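You operate a simulated robot arm through the tools that you are given. There is no shell and no other tool. Be economical: measure what you need, move in short steps, check, and stop when the job is done.

You run a simulated two-armed robot. Do the job below in one go: nothing can be reset, and whatever is moved stays where it is left.

TASK
Take the blue napkin from the table and lay it out flat on the fan bench.

Only the result counts: the job must be done as asked and must still hold three seconds after the hand-in. Knocking over, shifting, dropping, spilling or breaking anything else fails it. Flat cloth is picked up by pressing the open fingertips on it (5 to 10 N) and closing them slowly along it; thin cloth reads only 2 to 8 mm in the jaws.

THE ROBOT
Two 7-joint arms with two-finger parallel grippers on one trunk, on a base that drives. Base frame: it is fixed to the floor where the robot stands at the start and does not move with it; the origin is under the middle of the robot, x ahead of it, y to its left, z up. Lengths are in m, angles in degrees, forces in N, time in s.
The left shoulder is at the start at [0.07, 0.163, 1.095], the right one opposite. Places, roughly: fan bench [-1.2, -0.7, 0.4]. Payload 3.43 kg a hand.
The tool frame of a hand sits at the grasp point between the pads (the TCP): z along the fingers, y along the line on which they close. The tips reach 0.034 m beyond it. Largest opening 0.128 m; finger width 0.024, thickness 0.012; the body of the gripper, 0.048 by 0.13 m, starts 0.096 m behind the TCP.
Orientation is that of the tool frame in the base frame, as [roll, pitch, yaw] about the fixed x, y, z axes, in that order (R = Rz(yaw) Ry(pitch) Rx(roll)). With the fingers straight down and closing along the base's y, the tool's x points along the base's -x, its y along +y and its z along -z.

THE INTERFACE
- The arms move only by the tool drive_tool. It takes "left_moves", "right_moves" or both (then of equal length, played together; a hand with none holds still); each is a list that holds one entry, the list of rows, each a list of 7 numbers: the shift along the tool's x, y, z in cm, then the turn, a rotation vector about the tool's x, y, z in degrees, then the closure, from 0 (fully open) to 1 (shut). In form: [[[dx, dy, dz, wx, wy, wz, gripper], ...]]. A call has 1 to 10 rows; each row is the pose to reach, as a shift and turn from the pose commanded when the call began, along the tool's axes at that moment. Rows are played at 5 a second. More than 0.05 m and 8.6 degrees between two rows, or a gripper value outside its range, and nothing of the call is played. Where a pose cannot be reached the arm comes as near as it can. A force on the tool above 40 N (or 10 N above the force at the start of the call, whichever is more), or a blocked arm, ends the call early, and 0.2 s more pass. Each finger travels about 0.153 m/s and halts on what it meets, pressing with about 35 N; the grip force reading is that of the motor and also rises with nothing between the fingers. The clock runs only during rows and for 0.2 s after the last one: add rows that repeat a pose to give the fingers time. The reply holds the time, the measured pose of the TCP, the force on the tool along the base axes, the opening and the grip force, in the units named above and with some noise.
- Cameras (640 x 400 px; columns grow to the right, rows downward): "scene" is now at [0.0871, -0.0748, 1.3075]; the picture's right is [-0.90, -0.43, 0.00], its down [-0.30, 0.64, -0.71] and it looks along [0.30, -0.64, -0.71] (base axes); focal length 214 px, centre (320, 200). "left" rides on the left gripper at [0.076, 0.011, -0.16] in its tool frame; the picture's right is [-0.15, 0.99, 0.00], its down [-0.88, -0.13, -0.46] and it looks along [-0.45, -0.07, 0.89] (tool axes); focal length 234 px, centre (320, 200). "right" rides on the right gripper at [0.076, -0.011, -0.16] in its tool frame; the picture's right is [0.15, 0.99, 0.00], its down [-0.88, 0.13, -0.46] and it looks along [-0.45, 0.07, 0.89] (tool axes); focal length 234 px, centre (320, 200). There is no depth. A picture from a camera that has moved, and an enlarged one, comes with that camera's place and axes in the base frame and with its lens.
- snapshot(camera): a new picture of that camera. It takes no simulated time.
- lift_body(by): slides the trunk up (or, below 0, down) by that many m; the arms and the scene camera ride with it, the base frame stays. It gives what a move gives, with no picture.
- steer(legs): drives the robot by 1 to 6 legs, each [ahead, left, turn to the left] in m, m and degrees, along the robot's own axes; the way and the turn of a leg run together, so that a leg with both is an arc; at most 1.5 m and 180 degrees a leg. The arms and the cameras ride along, it lands a little off, and it stops where it bumps. It gives what a move gives.
- pan_tilt(pan, tilt): turns the head with the scene camera to pan (to the left, within 86 degrees either way) and tilt (down, from -29 to 69), counted from straight ahead of the robot. It gives what a move gives.
- close_up(camera, box): a new picture of the part [left, top, right, bottom] of that camera's present view, enlarged. It takes no simulated time.
- finish_job(): hands the job in; it is judged then, once.

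Work in short steps. Places have to be worked out from the pictures, the camera data and where the tool is seen: move nearer, look again, correct. Check each grasp and each placing, and mend what went wrong. You have 120 turns and 88 pictures in all, those below and enlarged ones among them. Open the grippers and draw the arms clear of the work before you hand the job in, unless the task says otherwise; then end with one line.

The tools are called after "Request:" as name(argument=value, ...) on one line, values as JSON. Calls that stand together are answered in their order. drive_tool: Moves the arms, as the interface text tells. Its arguments: {"type":"object","properties":{"left_moves":{"type":"array","items":{"type":"array","items":{"type":"array","items":{"type":"number"}}}},"right_moves":{"type":"array","items":{"type":"array","items":{"type":"array","items":{"type":"number"}}}}},"required":[]} The other tools are called the same way: lift_body (by) slides the trunk up or down; steer (legs) drives the base; pan_tilt (pan, tilt) turns the head that bears the scene camera; snapshot (camera) takes a picture; close_up (camera, box) takes an enlarged picture of a part of a camera's view; finish_job () hands the job in.

At the start:

```text
clock: 0.0
left_position: [0.6081, -0.0227, 1.1008]
left_tcp_rot: [-179.9, 0.1, -179.9]
left_wrist_force: [0.0, -0.3, -0.2]
left_opening: 0.128
left_grip_force: 0.2
right_position: [0.362, -0.4465, 1.052]
right_tcp_rot: [180.0, -0.1, 180.0]
right_wrist_force: [-0.2, 0.1, -0.5]
right_opening: 0.1279
right_grip_force: 0.0
trunk travel left (down, up): [-0.575, 0.365]
robot x, y, heading: [0.0001, 0.0012, 0.0]
head pan, tilt: [-64.7, 44.9]
```

scene: 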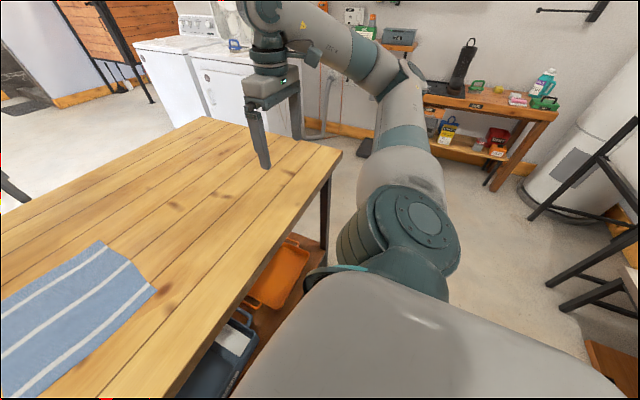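
right: 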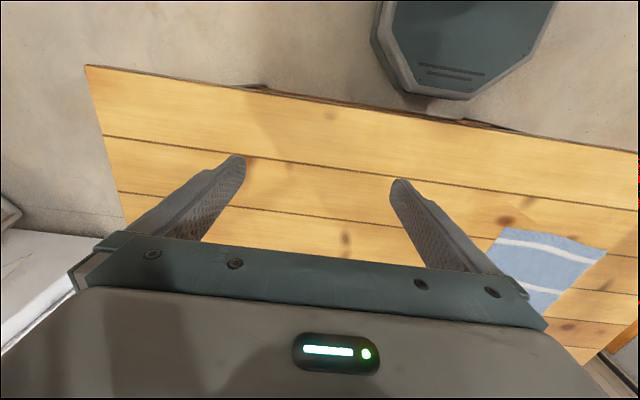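
left: 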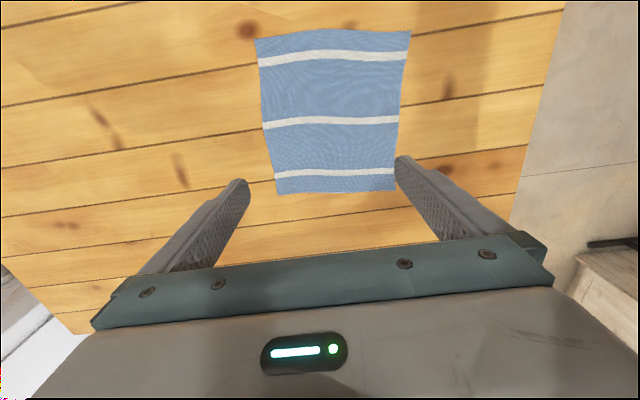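

The two camera rays agree on a table top near z≈0.86, with the napkin about 0.22 x 0.25 m centred near [0.6, 0.0]. I look toward the bench side first.

Request:
pan_tilt(pan=-86, tilt=30)

Request:
snapshot(camera="scene")

Request:
pan_tilt(pan=0, tilt=50)

Request:
snapshot(camera="scene")

```text
clock: 0.8
left_position: [0.6087, -0.0208, 1.1003]
left_tcp_rot: [-180.0, 0.0, 180.0]
left_wrist_force: [0.1, 0.4, -0.3]
left_opening: 0.1281
left_grip_force: 0.1
right_position: [0.3633, -0.4471, 1.0521]
right_tcp_rot: [180.0, -0.1, -180.0]
right_wrist_force: [0.4, -0.4, 0.2]
right_opening: 0.1281
right_grip_force: 0.0
trunk travel left (down, up): [-0.575, 0.365]
robot x, y, heading: [-0.0001, -0.0002, -0.3]
head pan, tilt: [-85.9, 30.0]
```

```text
84 pictures are left
camera scene: at [0.0588, -0.0914, 1.3298], right [-1.0, -0.07, 0.0], down [-0.04, 0.5, -0.87], along [0.06, -0.86, -0.5], focal length 214 px, centre (320, 200)
```

scene: 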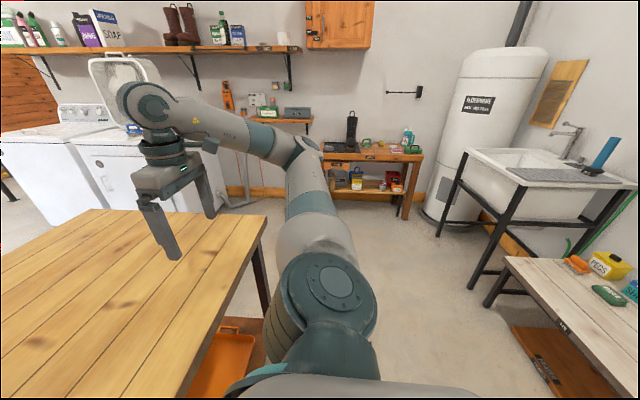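

```text
clock: 2.5
left_position: [0.6082, -0.0218, 1.1005]
left_tcp_rot: [180.0, 0.0, 179.9]
left_wrist_force: [0.3, 0.6, 0.5]
left_opening: 0.128
left_grip_force: 0.0
right_position: [0.3599, -0.4475, 1.0518]
right_tcp_rot: [-179.9, 0.0, -180.0]
right_wrist_force: [0.6, 0.0, 0.3]
right_opening: 0.1278
right_grip_force: 0.0
trunk travel left (down, up): [-0.575, 0.365]
robot x, y, heading: [-0.001, 0.0058, -0.1]
head pan, tilt: [0.0, 50.0]
```

```text
83 pictures are left
camera scene: at [0.1293, -0.0012, 1.3004], right [0.0, -1.0, 0.0], down [-0.77, 0.0, -0.64], along [0.64, 0.0, -0.77], focal length 214 px, centre (320, 200)
```

scene: 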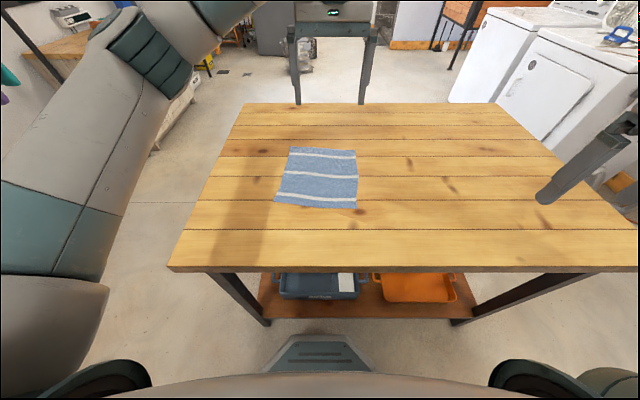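

Third view confirms: near corners A≈[0.47,-0.10], B≈[0.488,0.12], table z≈0.86. I bring both hands to hover over the near edge, fingers closing along y, partly closed.

Request:
drive_tool(left_moves=[[[1.25, 1.4, 1.6, 0, 0, 0, 0.1], [2.5, 2.8, 3.2, 0, 0, 0, 0.2], [3.75, 4.2, 4.8, 0, 0, 0, 0.3], [5, 5.6, 6.4, 0, 0, 0, 0.4], [6.25, 7, 8, 0, 0, 0, 0.5], [7.5, 8.4, 9.6, 0, 0, 0, 0.6], [8.75, 9.8, 11.2, 0, 0, 0, 0.7], [10, 11.2, 12.8, 0, 0, 0, 0.75], [11.25, 12.6, 14.4, 0, 0, 0, 0.75]]], right_moves=[[[-1.3, 3.9, 1, 0, 0, 0, 0.1], [-2.6, 7.8, 2, 0, 0, 0, 0.2], [-3.9, 11.7, 3, 0, 0, 0, 0.3], [-5.2, 15.6, 4, 0, 0, 0, 0.4], [-6.5, 19.5, 5, 0, 0, 0, 0.5], [-7.8, 23.4, 6, 0, 0, 0, 0.6], [-9.1, 27.3, 7, 0, 0, 0, 0.7], [-10.4, 31.2, 8, 0, 0, 0, 0.75], [-12, 35, 9.5, 0, 0, 0, 0.75]]])

Request:
snapshot(camera="scene")

Request:
snapshot(camera="left")

Request:
snapshot(camera="right")

```text
clock: 4.5
left_position: [0.4963, 0.1057, 0.955]
left_tcp_rot: [-179.9, 0.0, 179.9]
left_wrist_force: [0.4, 0.5, 0.3]
left_opening: 0.0319
left_grip_force: 0.2
right_position: [0.4798, -0.0948, 0.9571]
right_tcp_rot: [-179.9, 0.0, -180.0]
right_wrist_force: [-0.4, 0.6, -1.0]
right_opening: 0.0321
right_grip_force: 0.0
trunk travel left (down, up): [-0.575, 0.365]
robot x, y, heading: [0.0009, 0.0024, -0.2]
head pan, tilt: [0.0, 50.0]
```

```text
82 pictures are left
camera scene: at [0.13, 0.0012, 1.3003], right [0.0, -1.0, 0.0], down [-0.77, 0.0, -0.64], along [0.64, 0.0, -0.77], focal length 214 px, centre (320, 200)
```

scene: 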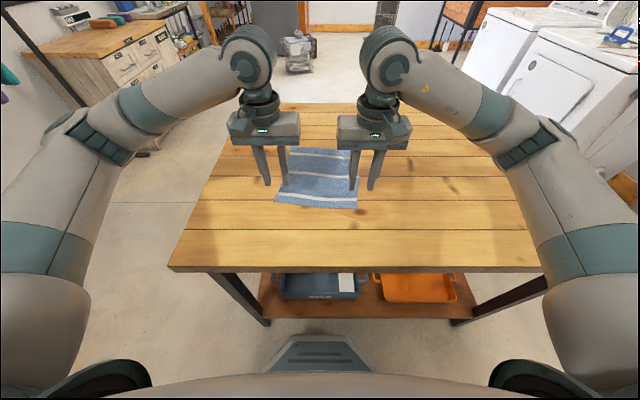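

```text
81 pictures are left
camera left: at [0.4207, 0.1178, 1.1131], right [0.15, 0.99, 0.0], down [0.88, -0.13, 0.46], along [0.45, -0.07, -0.89], focal length 234 px, centre (320, 200)
```

left: 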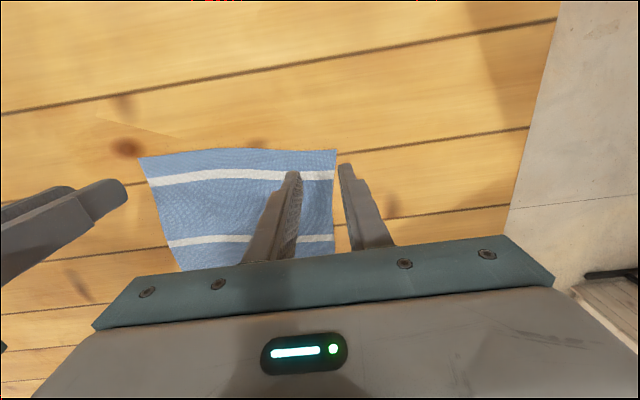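

```text
80 pictures are left
camera right: at [0.4042, -0.1045, 1.118], right [-0.15, 0.99, 0.0], down [0.88, 0.13, 0.46], along [0.45, 0.07, -0.89], focal length 234 px, centre (320, 200)
```

right: 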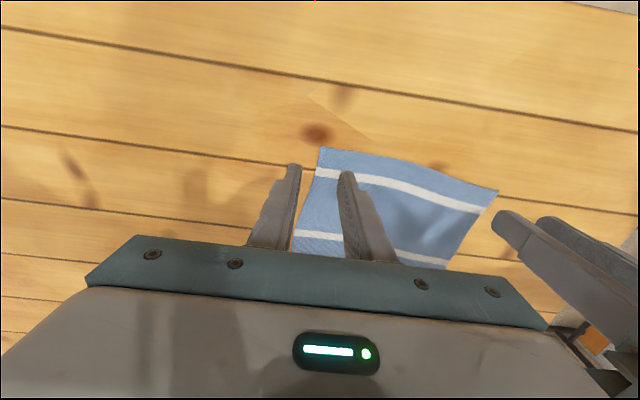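

Corners refined: A≈[0.467,-0.092], B≈[0.489,0.124]. I line the hands up just inside the near edge and descend to just above the cloth.

Request:
drive_tool(left_moves=[[[-0.2, -0.4, 0, 0, 0, 0, 0.79], [-0.6, -1.2, 1.5, 0, 0, 0, 0.79], [-0.6, -1.2, 3.2, 0, 0, 0, 0.79], [-0.6, -1.2, 4.2, 0, 0, 0, 0.79], [-0.6, -1.2, 5.0, 0, 0, 0, 0.79]]], right_moves=[[[-0.2, 1, 0, 0, 0, 0, 0.79], [-0.6, 3.0, 1.5, 0, 0, 0, 0.79], [-0.6, 3.0, 3.2, 0, 0, 0, 0.79], [-0.6, 3.0, 4.4, 0, 0, 0, 0.79], [-0.6, 3.0, 5.2, 0, 0, 0, 0.79]]])

Request:
snapshot(camera="left")

Request:
snapshot(camera="right")

```text
clock: 5.7
left_position: [0.5031, 0.0927, 0.9063]
left_tcp_rot: [-180.0, 0.1, 179.9]
left_wrist_force: [-0.1, -0.9, -0.6]
left_opening: 0.0266
left_grip_force: 0.0
right_position: [0.4871, -0.0663, 0.9055]
right_tcp_rot: [179.9, 0.1, -180.0]
right_wrist_force: [-0.1, -0.6, 0.3]
right_opening: 0.027
right_grip_force: 0.0
trunk travel left (down, up): [-0.575, 0.365]
robot x, y, heading: [-0.0002, 0.0033, -0.4]
head pan, tilt: [0.0, 50.0]
```

```text
79 pictures are left
camera left: at [0.427, 0.1041, 1.0647], right [0.15, 0.99, 0.0], down [0.88, -0.13, 0.46], along [0.45, -0.07, -0.89], focal length 234 px, centre (320, 200)
```

left: 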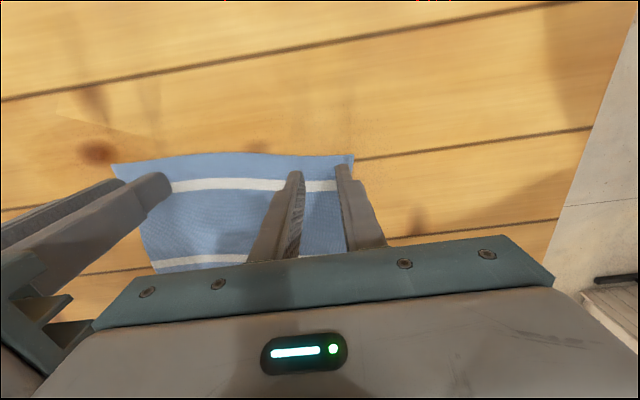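

```text
78 pictures are left
camera right: at [0.4114, -0.0764, 1.0664], right [-0.15, 0.99, 0.0], down [0.88, 0.13, 0.46], along [0.45, 0.07, -0.89], focal length 234 px, centre (320, 200)
```

right: 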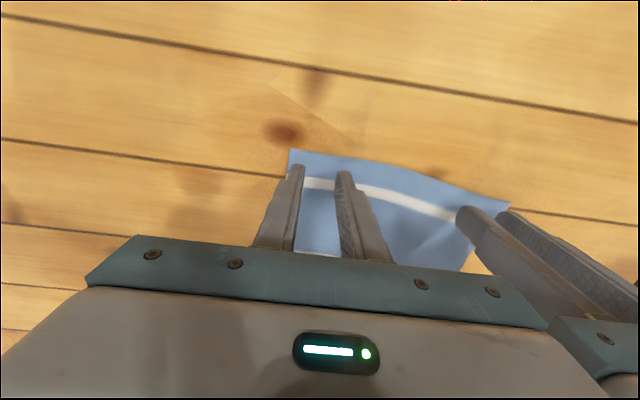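

Both pairs of fingertips are inside the near corners. I press down in small steps to find contact.

Request:
drive_tool(left_moves=[[[0, 0, 0.3, 0, 0, 0, 0.79], [0, 0, 0.6, 0, 0, 0, 0.79], [0, 0, 0.8, 0, 0, 0, 0.79], [0, 0, 0.8, 0, 0, 0, 0.79]]], right_moves=[[[0, 0, 0.3, 0, 0, 0, 0.79], [0, 0, 0.6, 0, 0, 0, 0.79], [0, 0, 0.8, 0, 0, 0, 0.79], [0, 0, 0.8, 0, 0, 0, 0.79]]])

```text
clock: 6.7
left_position: [0.5027, 0.0924, 0.8986]
left_tcp_rot: [179.9, -0.1, -180.0]
left_wrist_force: [0.8, 0.1, 0.2]
left_opening: 0.027
left_grip_force: 0.0
right_position: [0.4867, -0.0674, 0.8957]
right_tcp_rot: [179.9, 0.0, -180.0]
right_wrist_force: [0.2, -0.5, 0.2]
right_opening: 0.0269
right_grip_force: 0.0
trunk travel left (down, up): [-0.575, 0.365]
robot x, y, heading: [0.0007, 0.0025, 0.2]
head pan, tilt: [0.0, 50.0]
```

No contact yet; I go a few mm lower.

Request:
drive_tool(left_moves=[[[0, 0, 0.2, 0, 0, 0, 0.79], [0, 0, 0.4, 0, 0, 0, 0.79], [0, 0, 0.4, 0, 0, 0, 0.79]]], right_moves=[[[0, 0, 0.2, 0, 0, 0, 0.79], [0, 0, 0.3, 0, 0, 0, 0.79], [0, 0, 0.3, 0, 0, 0, 0.79]]])

```text
clock: 7.5
left_position: [0.5018, 0.0923, 0.8965]
left_tcp_rot: [180.0, 0.2, 180.0]
left_wrist_force: [-0.7, 0.6, 0.0]
left_opening: 0.0269
left_grip_force: 0.1
right_position: [0.4867, -0.0669, 0.8949]
right_tcp_rot: [179.9, 0.2, 180.0]
right_wrist_force: [5.2, -1.7, 19.0]
right_opening: 0.0269
right_grip_force: 0.0
trunk travel left (down, up): [-0.575, 0.365]
robot x, y, heading: [-0.001, 0.0008, 0.0]
head pan, tilt: [0.0, 50.0]
```

Right touches (19 N, a bit much); left not yet. I back right off 1 mm and lower left slightly.

Request:
drive_tool(left_moves=[[[0, 0, 0.1, 0, 0, 0, 0.79], [0, 0, 0.15, 0, 0, 0, 0.79], [0, 0, 0.15, 0, 0, 0, 0.79]]], right_moves=[[[0, 0, -0.1, 0, 0, 0, 0.79], [0, 0, -0.1, 0, 0, 0, 0.79], [0, 0, -0.1, 0, 0, 0, 0.79]]])

```text
clock: 8.2
left_position: [0.5025, 0.0924, 0.8959]
left_tcp_rot: [-179.8, 0.4, -180.0]
left_wrist_force: [6.2, 1.5, 24.4]
left_opening: 0.0267
left_grip_force: 0.0
right_position: [0.4853, -0.0665, 0.8958]
right_tcp_rot: [-180.0, 0.1, -180.0]
right_wrist_force: [2.8, 0.8, 11.4]
right_opening: 0.0271
right_grip_force: 0.0
trunk travel left (down, up): [-0.575, 0.365]
robot x, y, heading: [0.0038, -0.0016, 0.0]
head pan, tilt: [0.0, 50.0]
```

Contact plane known (TCP ≈0.896). I ease both to about 8 N and close slowly.

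Request:
drive_tool(left_moves=[[[0, 0, -0.12, 0, 0, 0, 0.79], [0, 0, -0.12, 0, 0, 0, 0.82], [0, 0, -0.12, 0, 0, 0, 0.85], [0, 0, -0.12, 0, 0, 0, 0.88], [0, 0, -0.12, 0, 0, 0, 0.91], [0, 0, -0.12, 0, 0, 0, 0.94], [0, 0, -0.12, 0, 0, 0, 0.97], [0, 0, -0.12, 0, 0, 0, 1], [0, 0, -0.12, 0, 0, 0, 1], [0, 0, -0.12, 0, 0, 0, 1]]], right_moves=[[[0, 0, -0.03, 0, 0, 0, 0.79], [0, 0, -0.03, 0, 0, 0, 0.82], [0, 0, -0.03, 0, 0, 0, 0.85], [0, 0, -0.03, 0, 0, 0, 0.88], [0, 0, -0.03, 0, 0, 0, 0.91], [0, 0, -0.03, 0, 0, 0, 0.94], [0, 0, -0.03, 0, 0, 0, 0.97], [0, 0, -0.03, 0, 0, 0, 1], [0, 0, -0.03, 0, 0, 0, 1], [0, 0, -0.03, 0, 0, 0, 1]]])

Request:
snapshot(camera="left")

Request:
snapshot(camera="right")

```text
clock: 10.4
left_position: [0.5005, 0.091, 0.8952]
left_tcp_rot: [180.0, 0.2, -179.9]
left_wrist_force: [-0.7, 1.4, 20.9]
left_opening: 0.0016
left_grip_force: 34.7
right_position: [0.4851, -0.0667, 0.896]
right_tcp_rot: [179.9, 0.1, 179.9]
right_wrist_force: [-0.5, -1.5, 8.2]
right_opening: 0.0
right_grip_force: 32.7
trunk travel left (down, up): [-0.575, 0.365]
robot x, y, heading: [-0.0021, 0.0029, 0.2]
head pan, tilt: [0.0, 50.0]
```

```text
77 pictures are left
camera left: at [0.4237, 0.1041, 1.0539], right [0.15, 0.99, 0.0], down [0.88, -0.13, 0.46], along [0.45, -0.07, -0.89], focal length 234 px, centre (320, 200)
```

left: 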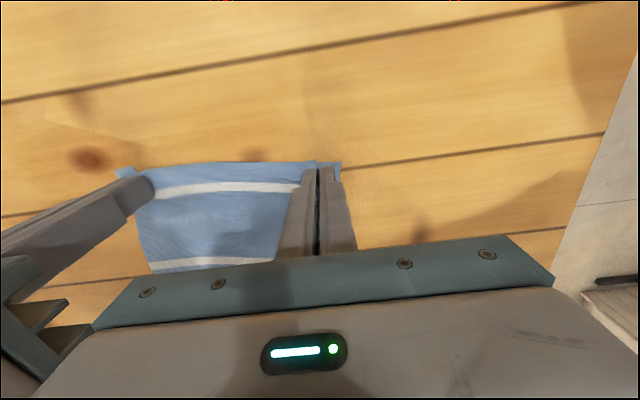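

```text
76 pictures are left
camera right: at [0.4089, -0.077, 1.0568], right [-0.15, 0.99, 0.0], down [0.88, 0.13, 0.46], along [0.45, 0.07, -0.89], focal length 234 px, centre (320, 200)
```

right: 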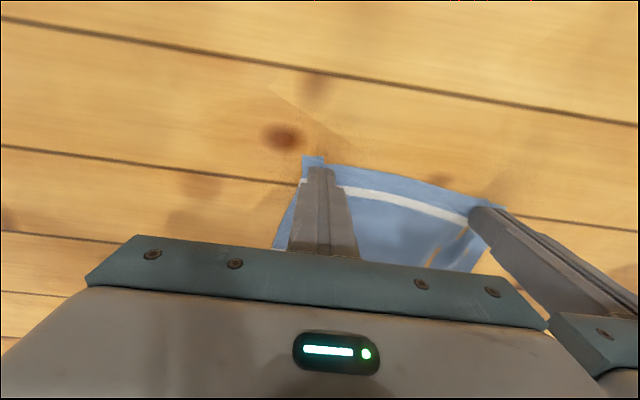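

Left reads 1.6 mm (perhaps a pinch), right 0.0 (probably none). I lift both 2 cm to check.

Request:
drive_tool(left_moves=[[[0, 0, -0.7, 0, 0, 0, 1], [0, 0, -1.4, 0, 0, 0, 1], [0, 0, -2, 0, 0, 0, 1], [0, 0, -2, 0, 0, 0, 1]]], right_moves=[[[0, 0, -0.7, 0, 0, 0, 1], [0, 0, -1.4, 0, 0, 0, 1], [0, 0, -2, 0, 0, 0, 1], [0, 0, -2, 0, 0, 0, 1]]])

Request:
snapshot(camera="left")

Request:
snapshot(camera="right")

```text
clock: 11.4
left_position: [0.5008, 0.0912, 0.9137]
left_tcp_rot: [179.9, -0.1, -180.0]
left_wrist_force: [0.4, 0.0, 0.3]
left_opening: 0.0018
left_grip_force: 35.0
right_position: [0.4868, -0.0668, 0.9147]
right_tcp_rot: [-180.0, 0.0, -180.0]
right_wrist_force: [0.2, 0.1, 0.4]
right_opening: 0.0
right_grip_force: 32.3
trunk travel left (down, up): [-0.575, 0.365]
robot x, y, heading: [0.0009, -0.0027, -0.1]
head pan, tilt: [0.0, 50.0]
```

```text
75 pictures are left
camera left: at [0.4252, 0.1032, 1.0728], right [0.15, 0.99, 0.0], down [0.88, -0.13, 0.46], along [0.45, -0.07, -0.89], focal length 234 px, centre (320, 200)
```

left: 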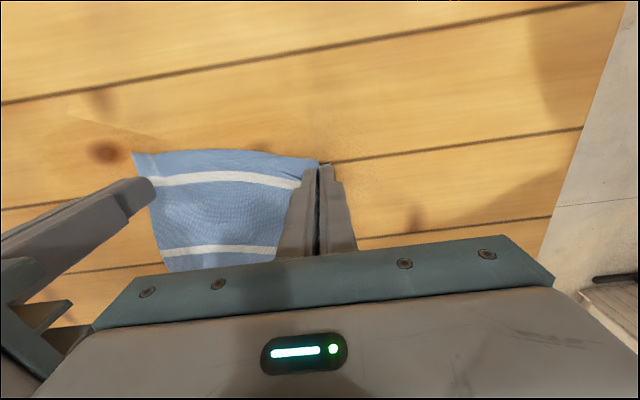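

```text
74 pictures are left
camera right: at [0.4112, -0.0771, 1.0757], right [-0.15, 0.99, 0.0], down [0.88, 0.13, 0.46], along [0.45, 0.07, -0.89], focal length 234 px, centre (320, 200)
```

right: 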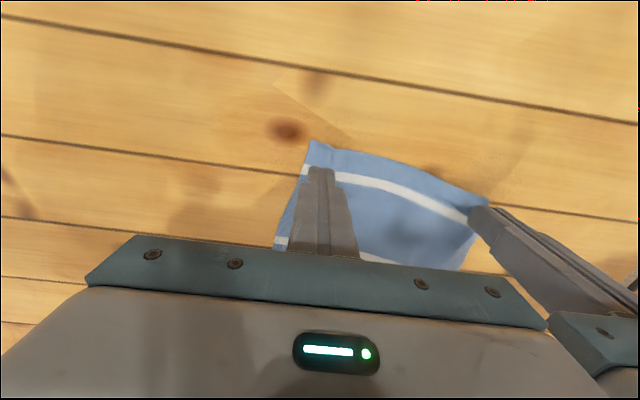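

Left holds; right did not, and the A corner slid to about [0.463,-0.075]. I lower left to just above the table, draw it 1 cm outward, and reposition the right hand opened to 3 cm.

Request:
drive_tool(left_moves=[[[0, 0.5, 0.5, 0, 0, 0, 1], [0, 1, 1, 0, 0, 0, 1], [0, 1.2, 1.2, 0, 0, 0, 1]]], right_moves=[[[0, 0, -0.5, 0, 0, 0, 0.85], [0, 0.6, -0.5, 0, 0, 0, 0.77], [0, 1.2, 0, 0, 0, 0, 0.77]]])

Request:
snapshot(camera="right")

```text
clock: 12.2
left_position: [0.5024, 0.1046, 0.9017]
left_tcp_rot: [-179.9, 0.0, -180.0]
left_wrist_force: [-0.8, 0.8, -0.2]
left_opening: 0.0017
left_grip_force: 35.0
right_position: [0.488, -0.0555, 0.9138]
right_tcp_rot: [180.0, 0.0, 180.0]
right_wrist_force: [-1.2, 0.6, -0.6]
right_opening: 0.0294
right_grip_force: 0.1
trunk travel left (down, up): [-0.575, 0.365]
robot x, y, heading: [-0.0038, -0.0002, -0.3]
head pan, tilt: [0.0, 50.0]
```

```text
73 pictures are left
camera right: at [0.412, -0.065, 1.0761], right [-0.15, 0.99, 0.0], down [0.88, 0.13, 0.46], along [0.45, 0.07, -0.89], focal length 234 px, centre (320, 200)
```

right: 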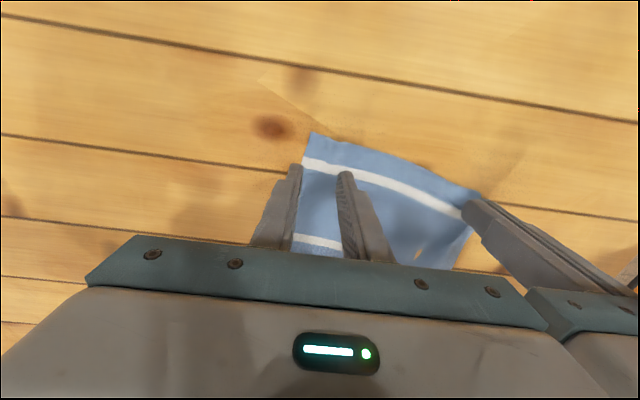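

The outer finger would miss the cloth, and the hands have no room closing along y. I raise the right hand and turn it 90° so it closes along x with plenty of clearance.

Request:
drive_tool(right_moves=[[[0, 0, -2, 0, 0, -8, 0.72], [0, 0, -4, 0, 0, -16, 0.72], [0, 0, -4, 0, 0, -24, 0.72], [0, 0, -4, 0, 0, -32, 0.72], [0, 0, -4, 0, 0, -40, 0.72], [0, 0, -4, 0, 0, -48, 0.72], [0, 0, -4, 0, 0, -56, 0.72], [0, 0, -4, 0, 0, -64, 0.72], [0, 0, -4, 0, 0, -72, 0.72], [0, 0, -4, 0, 0, -80, 0.72]]])

Request:
snapshot(camera="right")

Request:
snapshot(camera="scene")

```text
clock: 14.4
left_position: [0.502, 0.1035, 0.9024]
left_tcp_rot: [180.0, 0.0, 179.9]
left_wrist_force: [0.3, 0.4, -0.3]
left_opening: 0.0018
left_grip_force: 35.4
right_position: [0.488, -0.0557, 0.9539]
right_tcp_rot: [-180.0, 0.0, -99.9]
right_wrist_force: [-0.5, 0.3, 0.4]
right_opening: 0.0357
right_grip_force: 0.0
trunk travel left (down, up): [-0.575, 0.365]
robot x, y, heading: [-0.0018, 0.0011, -0.0]
head pan, tilt: [0.0, 50.0]
```

```text
72 pictures are left
camera right: at [0.4851, -0.1302, 1.1155], right [-1.0, 0.03, 0.0], down [0.02, 0.89, 0.46], along [0.01, 0.46, -0.89], focal length 234 px, centre (320, 200)
```

right: 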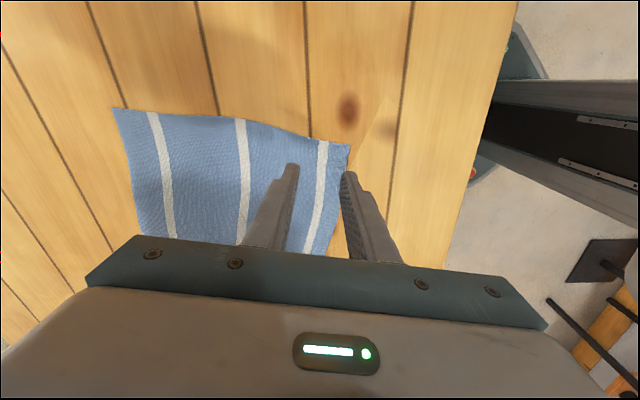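

```text
71 pictures are left
camera scene: at [0.1294, -0.001, 1.3004], right [0.0, -1.0, 0.0], down [-0.77, 0.0, -0.64], along [0.64, 0.0, -0.77], focal length 214 px, centre (320, 200)
```

scene: 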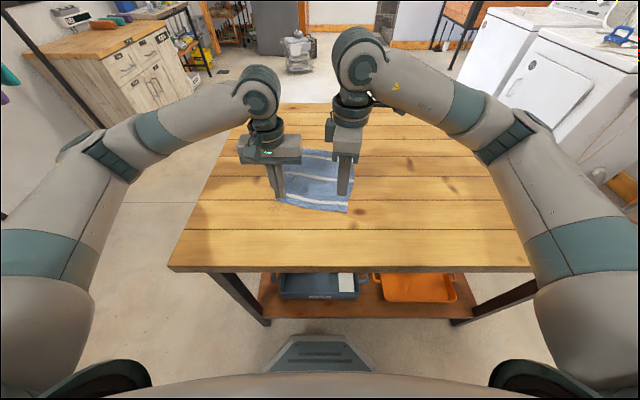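

Corner A is at ≈[0.454,-0.066]; the right hand at [0.488,-0.056] is right over it. I narrow the opening and descend to contact.

Request:
drive_tool(right_moves=[[[0, 0, 2, 0, 0, 0, 0.79], [0, 0, 4, 0, 0, 0, 0.79], [0, 0, 5.2, 0, 0, 0, 0.79], [0, 0, 5.6, 0, 0, 0, 0.79], [0, 0, 5.85, 0, 0, 0, 0.79], [0, 0, 5.85, 0, 0, 0, 0.79]]])

Request:
close_up(camera="right", box=[100, 80, 500, 330])

```text
clock: 15.8
left_position: [0.5037, 0.1034, 0.9014]
left_tcp_rot: [180.0, 0.0, 180.0]
left_wrist_force: [0.2, -0.3, -0.6]
left_opening: 0.0017
left_grip_force: 34.8
right_position: [0.4878, -0.0547, 0.8953]
right_tcp_rot: [-180.0, -0.1, -100.1]
right_wrist_force: [-0.1, -0.2, 0.0]
right_opening: 0.0268
right_grip_force: 0.0
trunk travel left (down, up): [-0.575, 0.365]
robot x, y, heading: [-0.0021, 0.0017, 0.3]
head pan, tilt: [0.0, 50.0]
```

```text
1.60 times, centred on (300, 205) of right
camera zoom: at [0.4851, -0.1296, 1.0569], right [-1.0, 0.03, 0.0], down [0.02, 0.89, 0.46], along [0.01, 0.46, -0.89], focal length 375 px, centre (352, 192)
```

zoom: 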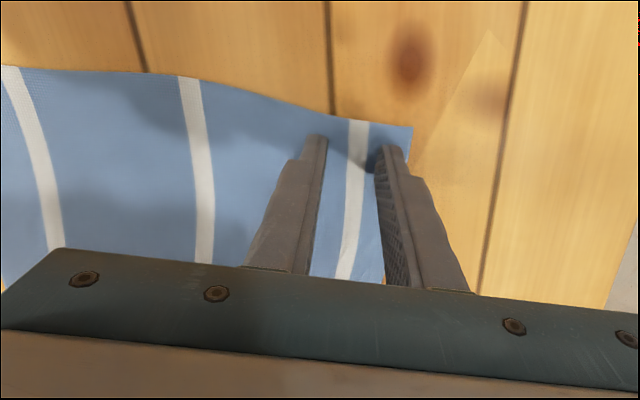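

Good location, no force yet. I press 2 mm further.

Request:
drive_tool(right_moves=[[[0, 0, 0.1, 0, 0, 0, 0.79], [0, 0, 0.2, 0, 0, 0, 0.79], [0, 0, 0.2, 0, 0, 0, 0.79]]])

```text
clock: 16.6
left_position: [0.5009, 0.1042, 0.9026]
left_tcp_rot: [-180.0, 0.2, -180.0]
left_wrist_force: [0.5, -0.3, -0.3]
left_opening: 0.0017
left_grip_force: 34.9
right_position: [0.4869, -0.055, 0.8966]
right_tcp_rot: [-179.8, 0.1, -99.9]
right_wrist_force: [2.7, -1.1, 21.9]
right_opening: 0.0262
right_grip_force: 0.1
trunk travel left (down, up): [-0.575, 0.365]
robot x, y, heading: [-0.0, 0.0008, 0.0]
head pan, tilt: [0.0, 50.0]
```

22 N; ease 1 mm to about 10 N and close slowly along the cloth.

Request:
drive_tool(right_moves=[[[0, 0, -0.1, 0, 0, 0, 0.79], [0, 0, -0.1, 0, 0, 0, 0.82], [0, 0, -0.1, 0, 0, 0, 0.85], [0, 0, -0.1, 0, 0, 0, 0.88], [0, 0, -0.1, 0, 0, 0, 0.91], [0, 0, -0.1, 0, 0, 0, 0.94], [0, 0, -0.1, 0, 0, 0, 0.97], [0, 0, -0.1, 0, 0, 0, 1], [0, 0, -0.1, 0, 0, 0, 1], [0, 0, -0.1, 0, 0, 0, 1]]])

Request:
close_up(camera="right", box=[100, 80, 500, 330])

```text
clock: 18.9
left_position: [0.5013, 0.1049, 0.9024]
left_tcp_rot: [-180.0, 0.1, 180.0]
left_wrist_force: [-0.3, -0.3, -0.5]
left_opening: 0.0018
left_grip_force: 35.0
right_position: [0.4865, -0.0534, 0.8952]
right_tcp_rot: [-179.9, 0.0, -100.0]
right_wrist_force: [0.2, 1.3, 20.9]
right_opening: 0.0015
right_grip_force: 35.4
trunk travel left (down, up): [-0.575, 0.365]
robot x, y, heading: [-0.0053, -0.0025, 0.1]
head pan, tilt: [0.0, 50.0]
```

```text
1.60 times, centred on (300, 205) of right
camera zoom: at [0.4836, -0.129, 1.0565], right [-1.0, 0.03, 0.0], down [0.02, 0.89, 0.46], along [0.01, 0.46, -0.89], focal length 375 px, centre (352, 192)
```

zoom: 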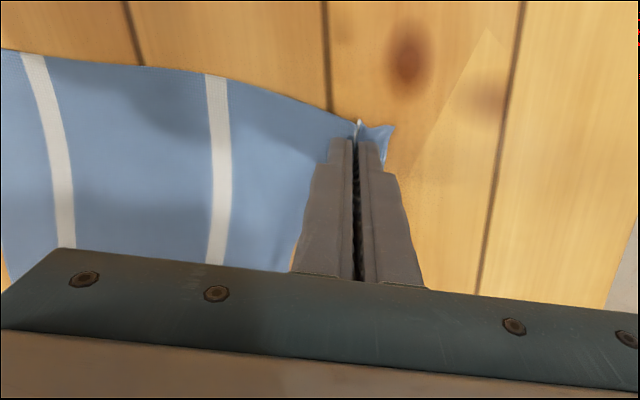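

Right now holds a fold (1.5 mm). I lift both together.

Request:
drive_tool(left_moves=[[[0, 0, -2, 0, 0, 0, 1], [0, 0, -5, 0, 0, 0, 1], [0, 0, -9, 0, 0, 0, 1], [0, 0, -13, 0, 0, 0, 1], [0, 0, -17, 0, 0, 0, 1], [0, 0, -21, 0, 0, 0, 1], [0, 0, -25, 0, 0, 0, 1], [0, 0, -29, 0, 0, 0, 1], [0, 0, -29, 0, 0, 0, 1]]], right_moves=[[[0, 0, -2.5, 0, 0, 0, 1], [0, 0, -5.5, 0, 0, 0, 1], [0, 0, -9.5, 0, 0, 0, 1], [0, 0, -13.5, 0, 0, 0, 1], [0, 0, -17.5, 0, 0, 0, 1], [0, 0, -21.5, 0, 0, 0, 1], [0, 0, -25.5, 0, 0, 0, 1], [0, 0, -29.5, 0, 0, 0, 1], [0, 0, -29.5, 0, 0, 0, 1]]])

Request:
snapshot(camera="scene")

Request:
snapshot(camera="right")

```text
clock: 20.9
left_position: [0.5033, 0.1043, 1.1923]
left_tcp_rot: [-180.0, 0.0, -179.9]
left_wrist_force: [-0.2, -0.8, -0.5]
left_opening: 0.0016
left_grip_force: 35.3
right_position: [0.4887, -0.0555, 1.1902]
right_tcp_rot: [179.9, -0.1, -99.9]
right_wrist_force: [0.7, 0.8, -0.7]
right_opening: 0.0016
right_grip_force: 34.7
trunk travel left (down, up): [-0.575, 0.365]
robot x, y, heading: [0.0019, -0.0021, -0.0]
head pan, tilt: [0.0, 50.0]
```

```text
68 pictures are left
camera scene: at [0.131, -0.0008, 1.3001], right [0.0, -1.0, 0.0], down [-0.77, 0.0, -0.64], along [0.64, 0.0, -0.77], focal length 214 px, centre (320, 200)
```

scene: 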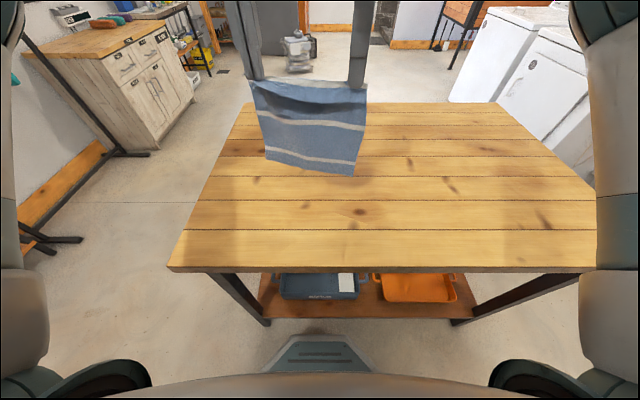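

```text
67 pictures are left
camera right: at [0.4855, -0.1307, 1.351], right [-1.0, 0.03, 0.0], down [0.03, 0.89, 0.46], along [0.01, 0.46, -0.89], focal length 234 px, centre (320, 200)
```

right: 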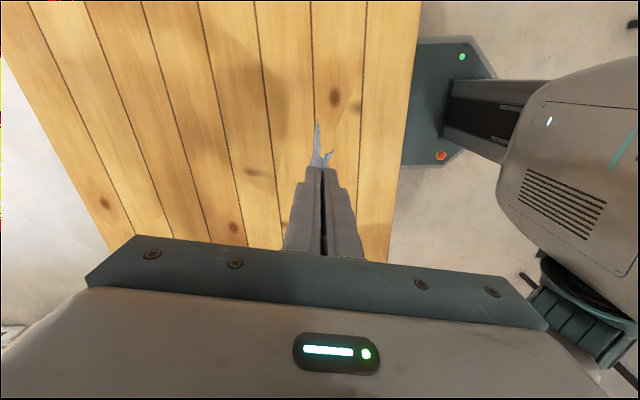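

Napkin hangs neatly from two corners. I back off 0.15 m and turn right 90°, then look at the bench.

Request:
steer(legs=[[-0.15, 0, 0], [0, 0, -90]])

Request:
pan_tilt(pan=-70, tilt=35)

Request:
snapshot(camera="scene")

```text
clock: 26.0
left_position: [-0.0355, -0.4999, 1.1924]
left_tcp_rot: [179.9, -0.1, 91.3]
left_wrist_force: [-0.6, -0.2, 0.3]
left_opening: 0.0015
left_grip_force: 35.4
right_position: [-0.1966, -0.4876, 1.1901]
right_tcp_rot: [180.0, 0.0, 171.3]
right_wrist_force: [1.0, -0.5, -0.6]
right_opening: 0.0017
right_grip_force: 34.7
trunk travel left (down, up): [-0.575, 0.365]
robot x, y, heading: [-0.1546, -0.0029, -88.7]
head pan, tilt: [0.0, 50.0]
```

```text
clock: 27.4
left_position: [-0.0369, -0.4999, 1.1941]
left_tcp_rot: [180.0, 0.0, 91.3]
left_wrist_force: [-0.1, 0.4, -0.2]
left_opening: 0.0015
left_grip_force: 35.2
right_position: [-0.1969, -0.4882, 1.1911]
right_tcp_rot: [-180.0, 0.0, 171.3]
right_wrist_force: [0.5, 0.4, -0.3]
right_opening: 0.0017
right_grip_force: 35.4
trunk travel left (down, up): [-0.575, 0.365]
robot x, y, heading: [-0.1512, 0.0013, -88.8]
head pan, tilt: [-70.0, 35.0]
```

```text
66 pictures are left
camera scene: at [-0.2304, -0.0836, 1.3221], right [-0.36, 0.93, 0.0], down [0.53, 0.21, -0.82], along [-0.76, -0.3, -0.57], focal length 214 px, centre (320, 200)
```

scene: 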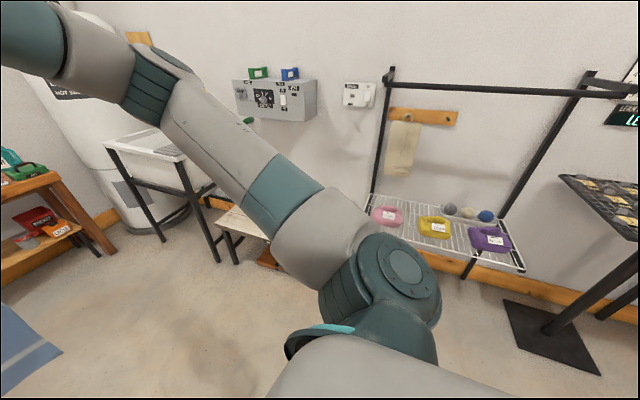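

The bench is the wooden one, hidden behind the arm here. I turn further right to face it.

Request:
steer(legs=[[0, 0, -91]])

Request:
pan_tilt(pan=35, tilt=40)

Request:
snapshot(camera="scene")

```text
clock: 31.7
left_position: [-0.6541, -0.1036, 1.1935]
left_tcp_rot: [-180.0, 0.0, 0.0]
left_wrist_force: [-0.5, 1.2, 0.7]
left_opening: 0.002
left_grip_force: 34.9
right_position: [-0.6383, 0.0564, 1.1903]
right_tcp_rot: [-180.0, 0.0, 80.1]
right_wrist_force: [-0.2, -0.3, 1.0]
right_opening: 0.0017
right_grip_force: 35.5
trunk travel left (down, up): [-0.575, 0.365]
robot x, y, heading: [-0.1505, -0.0, 179.8]
head pan, tilt: [-70.0, 35.0]
```

```text
clock: 33.5
left_position: [-0.6532, -0.1041, 1.1931]
left_tcp_rot: [-179.9, 0.0, -0.1]
left_wrist_force: [-0.8, -0.1, 0.1]
left_opening: 0.002
left_grip_force: 35.0
right_position: [-0.6384, 0.0567, 1.1899]
right_tcp_rot: [-180.0, 0.0, 80.0]
right_wrist_force: [-0.6, 0.5, -1.2]
right_opening: 0.0017
right_grip_force: 35.3
trunk travel left (down, up): [-0.575, 0.365]
robot x, y, heading: [-0.1515, 0.0001, 179.8]
head pan, tilt: [35.0, 40.0]
```

```text
65 pictures are left
camera scene: at [-0.2696, -0.0498, 1.3145], right [-0.57, 0.82, 0.0], down [0.53, 0.37, -0.77], along [-0.63, -0.44, -0.64], focal length 214 px, centre (320, 200)
```

scene: 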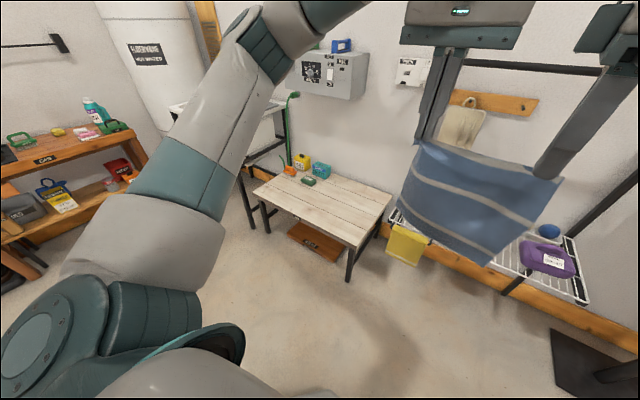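

Bench top spans roughly x −0.95…−1.41, y −0.28…−1.09 (z≈0.42–0.47), items at its far left; the free area centre is ≈[-1.15,-0.5]. I strafe left so the napkin lines up, then look again.

Request:
steer(legs=[[0, 0.47, 0], [0.2, 0, 0]])

Request:
pan_tilt(pan=0, tilt=45)

Request:
snapshot(camera="scene")

Request:
snapshot(camera="left")

```text
clock: 37.5
left_position: [-0.8562, -0.5731, 1.1931]
left_tcp_rot: [180.0, 0.0, -0.8]
left_wrist_force: [0.1, -0.1, 0.1]
left_opening: 0.002
left_grip_force: 35.7
right_position: [-0.8368, -0.4132, 1.1901]
right_tcp_rot: [-180.0, 0.0, 79.2]
right_wrist_force: [0.7, -1.3, 0.1]
right_opening: 0.0019
right_grip_force: 35.4
trunk travel left (down, up): [-0.575, 0.365]
robot x, y, heading: [-0.3557, -0.4762, 179.2]
head pan, tilt: [35.0, 40.0]
```

```text
clock: 38.5
left_position: [-0.8553, -0.5722, 1.1933]
left_tcp_rot: [-180.0, -0.1, -0.8]
left_wrist_force: [0.0, 1.2, 0.0]
left_opening: 0.0018
left_grip_force: 35.6
right_position: [-0.8355, -0.4141, 1.1906]
right_tcp_rot: [180.0, 0.0, 79.3]
right_wrist_force: [-1.0, -0.5, -0.4]
right_opening: 0.0018
right_grip_force: 35.1
trunk travel left (down, up): [-0.575, 0.365]
robot x, y, heading: [-0.3483, -0.4722, 179.3]
head pan, tilt: [0.0, 45.0]
```

```text
64 pictures are left
camera scene: at [-0.4813, -0.4754, 1.3073], right [0.01, 1.0, 0.0], down [0.71, -0.01, -0.71], along [-0.71, 0.01, -0.71], focal length 214 px, centre (320, 200)
```

scene: 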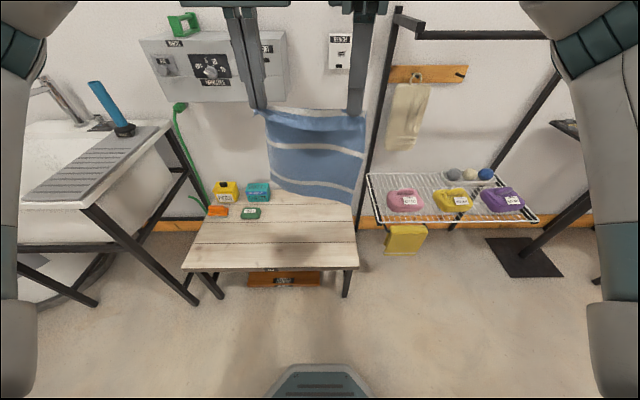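

```text
63 pictures are left
camera left: at [-0.7804, -0.5842, 1.3522], right [-0.16, -0.99, 0.0], down [-0.88, 0.14, 0.46], along [-0.45, 0.07, -0.89], focal length 234 px, centre (320, 200)
```

left: 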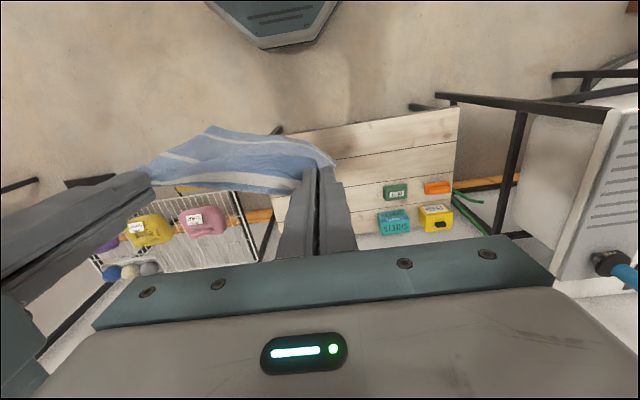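

The bench front edge is at x≈-0.94, top z≈0.43, free y range −0.30…−0.75. I drive ahead 0.2 m and 3 cm left, then lower the trunk partly with the cloth still well above the bench.

Request:
steer(legs=[[0.2, 0.03, 0]])

Request:
lift_body(by=-0.3)

Request:
snapshot(camera="scene")

Request:
snapshot(camera="left")

```text
clock: 40.2
left_position: [-1.0577, -0.5994, 1.1924]
left_tcp_rot: [179.9, -0.1, -0.9]
left_wrist_force: [-0.8, 0.8, 0.1]
left_opening: 0.002
left_grip_force: 35.1
right_position: [-1.0418, -0.4395, 1.191]
right_tcp_rot: [179.9, 0.0, 79.0]
right_wrist_force: [0.3, -0.2, -0.1]
right_opening: 0.0017
right_grip_force: 34.8
trunk travel left (down, up): [-0.575, 0.365]
robot x, y, heading: [-0.5579, -0.5067, 179.3]
head pan, tilt: [0.0, 45.0]
```

```text
clock: 43.2
left_position: [-1.057, -0.5987, 0.893]
left_tcp_rot: [180.0, 0.0, -0.9]
left_wrist_force: [0.4, 0.9, 0.0]
left_opening: 0.0018
left_grip_force: 35.2
right_position: [-1.0403, -0.4385, 0.8906]
right_tcp_rot: [-180.0, 0.0, 79.0]
right_wrist_force: [0.2, -0.9, 0.3]
right_opening: 0.0018
right_grip_force: 35.3
trunk travel left (down, up): [-0.275, 0.665]
robot x, y, heading: [-0.5538, -0.5036, 179.2]
head pan, tilt: [0.0, 45.0]
```

```text
62 pictures are left
camera scene: at [-0.6845, -0.5015, 1.0073], right [0.02, 1.0, 0.0], down [0.71, -0.01, -0.71], along [-0.71, 0.01, -0.71], focal length 214 px, centre (320, 200)
```

scene: 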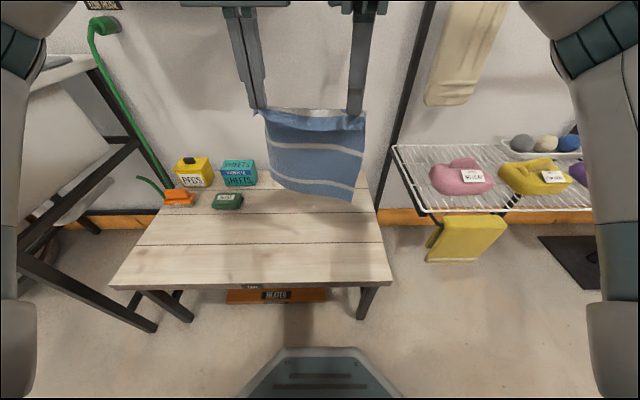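

```text
61 pictures are left
camera left: at [-0.9837, -0.6098, 1.0524], right [-0.16, -0.99, 0.0], down [-0.88, 0.14, 0.46], along [-0.45, 0.07, -0.89], focal length 234 px, centre (320, 200)
```

left: 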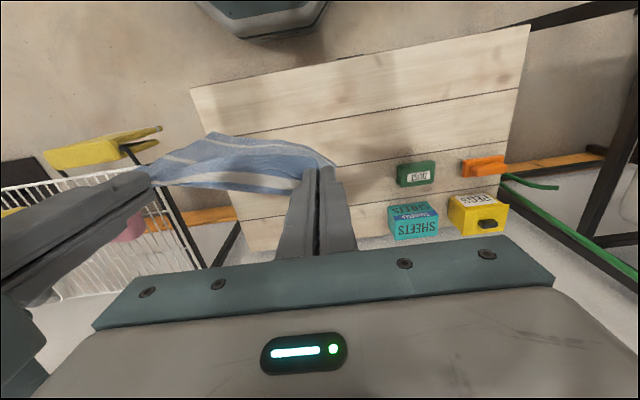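

Bench top ≈0.45, x −0.94…−1.40, right end y≈−0.30, so the cloth is over a free area. I move both hands 0.2 m forward slowly.

Request:
drive_tool(left_moves=[[[-2, 0, 0, 0, 0, 0, 1], [-4, 0, 0, 0, 0, 0, 1], [-6, 0, 0, 0, 0, 0, 1], [-8, 0, 0, 0, 0, 0, 1], [-10, 0, 0, 0, 0, 0, 1], [-12, 0, 0, 0, 0, 0, 1], [-14, 0, 0, 0, 0, 0, 1], [-16, 0, 0, 0, 0, 0, 1], [-18, 0, 0, 0, 0, 0, 1], [-19, 0, 0, 0, 0, 0, 1]]], right_moves=[[[-0.38, -1.96, 0, 0, 0, 0, 1], [-0.76, -3.92, 0, 0, 0, 0, 1], [-1.14, -5.88, 0, 0, 0, 0, 1], [-1.52, -7.84, 0, 0, 0, 0, 1], [-1.9, -9.8, 0, 0, 0, 0, 1], [-2.28, -11.76, 0, 0, 0, 0, 1], [-2.66, -13.72, 0, 0, 0, 0, 1], [-3.04, -15.68, 0, 0, 0, 0, 1], [-3.42, -17.64, 0, 0, 0, 0, 1], [-3.8, -19.6, 0, 0, 0, 0, 1]]])

Request:
lift_body(by=-0.12)

Request:
snapshot(camera="scene")

Request:
snapshot(camera="left")

```text
clock: 44.6
left_position: [-1.1752, -0.5891, 0.8922]
left_tcp_rot: [-179.7, -0.4, -1.8]
left_wrist_force: [16.1, 15.6, -4.7]
left_opening: 0.0017
left_grip_force: 34.3
right_position: [-1.0607, -0.4588, 0.8667]
right_tcp_rot: [-179.6, 0.8, 78.8]
right_wrist_force: [-16.0, -14.5, 3.7]
right_opening: 0.0014
right_grip_force: 35.1
right hand out of reach, approached as far as the arm can: row 1, 2, 3, 4, 5, 6, 7
trunk travel left (down, up): [-0.275, 0.665]
robot x, y, heading: [-0.554, -0.5047, 178.8]
head pan, tilt: [0.0, 45.0]
stopped in row 7 (right hand): the force on the tool passed its limit (the readings are from after the stop); the commanded pose is now the measured one
```

```text
clock: 46.1
left_position: [-1.1756, -0.591, 0.7722]
left_tcp_rot: [-179.6, -0.4, -1.7]
left_wrist_force: [23.9, 22.0, -4.9]
left_opening: 0.0017
left_grip_force: 34.7
right_position: [-1.0595, -0.4578, 0.7457]
right_tcp_rot: [-179.7, 0.5, 78.8]
right_wrist_force: [-23.8, -22.2, 5.2]
right_opening: 0.0017
right_grip_force: 35.2
trunk travel left (down, up): [-0.155, 0.785]
robot x, y, heading: [-0.5567, -0.5013, 179.0]
head pan, tilt: [0.0, 45.0]
```

```text
60 pictures are left
camera scene: at [-0.6845, -0.5015, 0.8874], right [0.02, 1.0, 0.0], down [0.71, -0.01, -0.71], along [-0.71, 0.01, -0.71], focal length 214 px, centre (320, 200)
```

scene: 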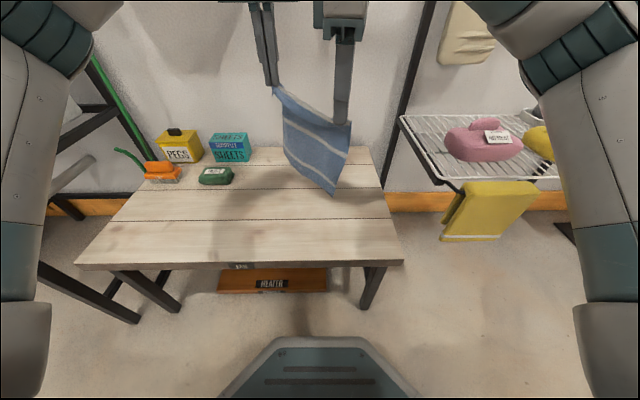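

```text
59 pictures are left
camera left: at [-1.1022, -0.6045, 0.9321], right [-0.17, -0.98, -0.01], down [-0.88, 0.15, 0.45], along [-0.44, 0.08, -0.89], focal length 234 px, centre (320, 200)
```

left: 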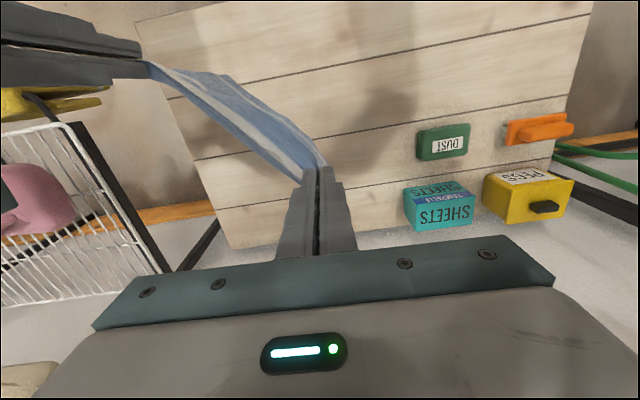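

The right arm ran out of reach at that height and the cloth went taut between the hands (24 N), but both grips still hold. I bring the left hand back level with the right to release the tension.

Request:
drive_tool(left_moves=[[[3, -0.3, 0, 0, 0, 0, 1], [6, -0.3, 0, 0, 0, 0, 1], [9, 0, 0, 0, 0, 0, 1], [12, 0, 0, 0, 0, 0, 1], [12, 0.5, 0, 0, 0, 0, 1]]], right_moves=[[[0, 0, 0, 0, 0, 0, 1], [0, 0, -0.5, 0, 0, 0, 1], [0.3, 0.5, -1.2, 0, 0, 0, 1], [0.7, 1, -2, 0, 0, 0, 1], [1, 1.3, -2.6, 0, 0, 0, 1]]])

Request:
lift_body(by=0.24)

Request:
snapshot(camera="scene")

```text
clock: 47.3
left_position: [-1.0564, -0.6003, 0.7725]
left_tcp_rot: [-179.8, -0.3, -1.4]
left_wrist_force: [-1.6, -0.4, 0.2]
left_opening: 0.0017
left_grip_force: 35.0
right_position: [-1.0435, -0.4505, 0.7727]
right_tcp_rot: [-179.8, 0.4, 78.8]
right_wrist_force: [-0.1, -0.1, -0.6]
right_opening: 0.0016
right_grip_force: 34.9
trunk travel left (down, up): [-0.155, 0.785]
robot x, y, heading: [-0.5519, -0.5005, 179.0]
head pan, tilt: [0.0, 45.0]
```

```text
clock: 49.8
left_position: [-1.0574, -0.5992, 1.0123]
left_tcp_rot: [-179.8, -0.3, -1.5]
left_wrist_force: [0.0, 0.4, 0.1]
left_opening: 0.0016
left_grip_force: 35.4
right_position: [-1.0448, -0.4507, 1.0137]
right_tcp_rot: [-179.8, 0.5, 78.7]
right_wrist_force: [-0.2, 0.1, 0.7]
right_opening: 0.0014
right_grip_force: 35.0
trunk travel left (down, up): [-0.395, 0.545]
robot x, y, heading: [-0.5556, -0.5029, 179.0]
head pan, tilt: [0.0, 45.0]
```

```text
58 pictures are left
camera scene: at [-0.6849, -0.5015, 1.1272], right [0.02, 1.0, 0.0], down [0.71, -0.01, -0.71], along [-0.71, 0.01, -0.71], focal length 214 px, centre (320, 200)
```

scene: 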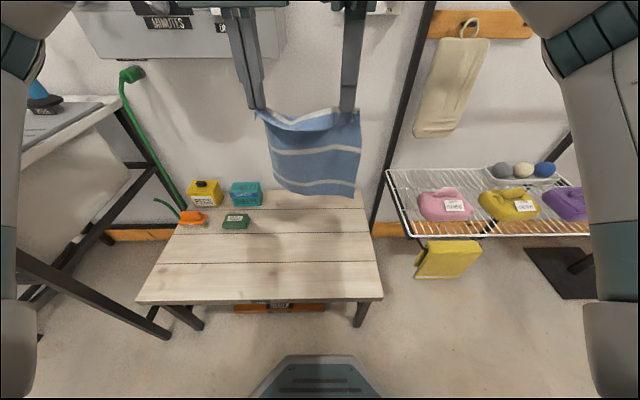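

Cloth is back to a clean hang. I lower both hands 22 cm with the arms, where forward reach is better.

Request:
drive_tool(left_moves=[[[0, 0, 3, 0, 0, 0, 1], [0, 0, 6, 0, 0, 0, 1], [0, 0, 9, 0, 0, 0, 1], [0, 0, 12, 0, 0, 0, 1], [0, 0, 15, 0, 0, 0, 1], [0, 0, 18, 0, 0, 0, 1], [0, 0, 21, 0, 0, 0, 1], [0, 0, 23, 0, 0, 0, 1]]], right_moves=[[[0, 0, 3, 0, 0, 0, 1], [0, 0, 6, 0, 0, 0, 1], [0, 0, 9, 0, 0, 0, 1], [0, 0, 12, 0, 0, 0, 1], [0, 0, 15, 0, 0, 0, 1], [0, 0, 18, 0, 0, 0, 1], [0, 0, 21, 0, 0, 0, 1], [0, 0, 23, 0, 0, 0, 1]]])

```text
clock: 51.6
left_position: [-1.0561, -0.5994, 0.783]
left_tcp_rot: [-179.9, -0.3, -1.6]
left_wrist_force: [1.2, 0.4, -0.7]
left_opening: 0.0018
left_grip_force: 34.7
right_position: [-1.0468, -0.4521, 0.7832]
right_tcp_rot: [-179.7, 0.5, 78.8]
right_wrist_force: [-0.1, -0.3, -0.1]
right_opening: 0.0016
right_grip_force: 34.9
trunk travel left (down, up): [-0.395, 0.545]
robot x, y, heading: [-0.5586, -0.5051, 179.1]
head pan, tilt: [0.0, 45.0]
```

Now a trial of 6 cm forward with both.

Request:
drive_tool(left_moves=[[[-1.5, 0, 0, 0, 0, 0, 1], [-3, 0, 0, 0, 0, 0, 1], [-4.5, 0, 0, 0, 0, 0, 1], [-6, 0, 0, 0, 0, 0, 1]]], right_moves=[[[-0.3, -1.5, 0, 0, 0, 0, 1], [-0.55, -3, 0, 0, 0, 0, 1], [-0.85, -4.5, 0, 0, 0, 0, 1], [-1.1, -5.9, 0, 0, 0, 0, 1]]])

```text
clock: 52.6
left_position: [-1.1165, -0.5982, 0.7824]
left_tcp_rot: [-180.0, -0.4, -1.5]
left_wrist_force: [0.4, 0.0, 0.2]
left_opening: 0.0017
left_grip_force: 35.3
right_position: [-1.0837, -0.4507, 0.7827]
right_tcp_rot: [-179.8, 0.5, 78.8]
right_wrist_force: [0.4, 0.6, -0.5]
right_opening: 0.0017
right_grip_force: 34.5
right hand out of reach, approached as far as the arm can: row 3, 4
trunk travel left (down, up): [-0.395, 0.545]
robot x, y, heading: [-0.5577, -0.5008, 179.2]
head pan, tilt: [0.0, 45.0]
```

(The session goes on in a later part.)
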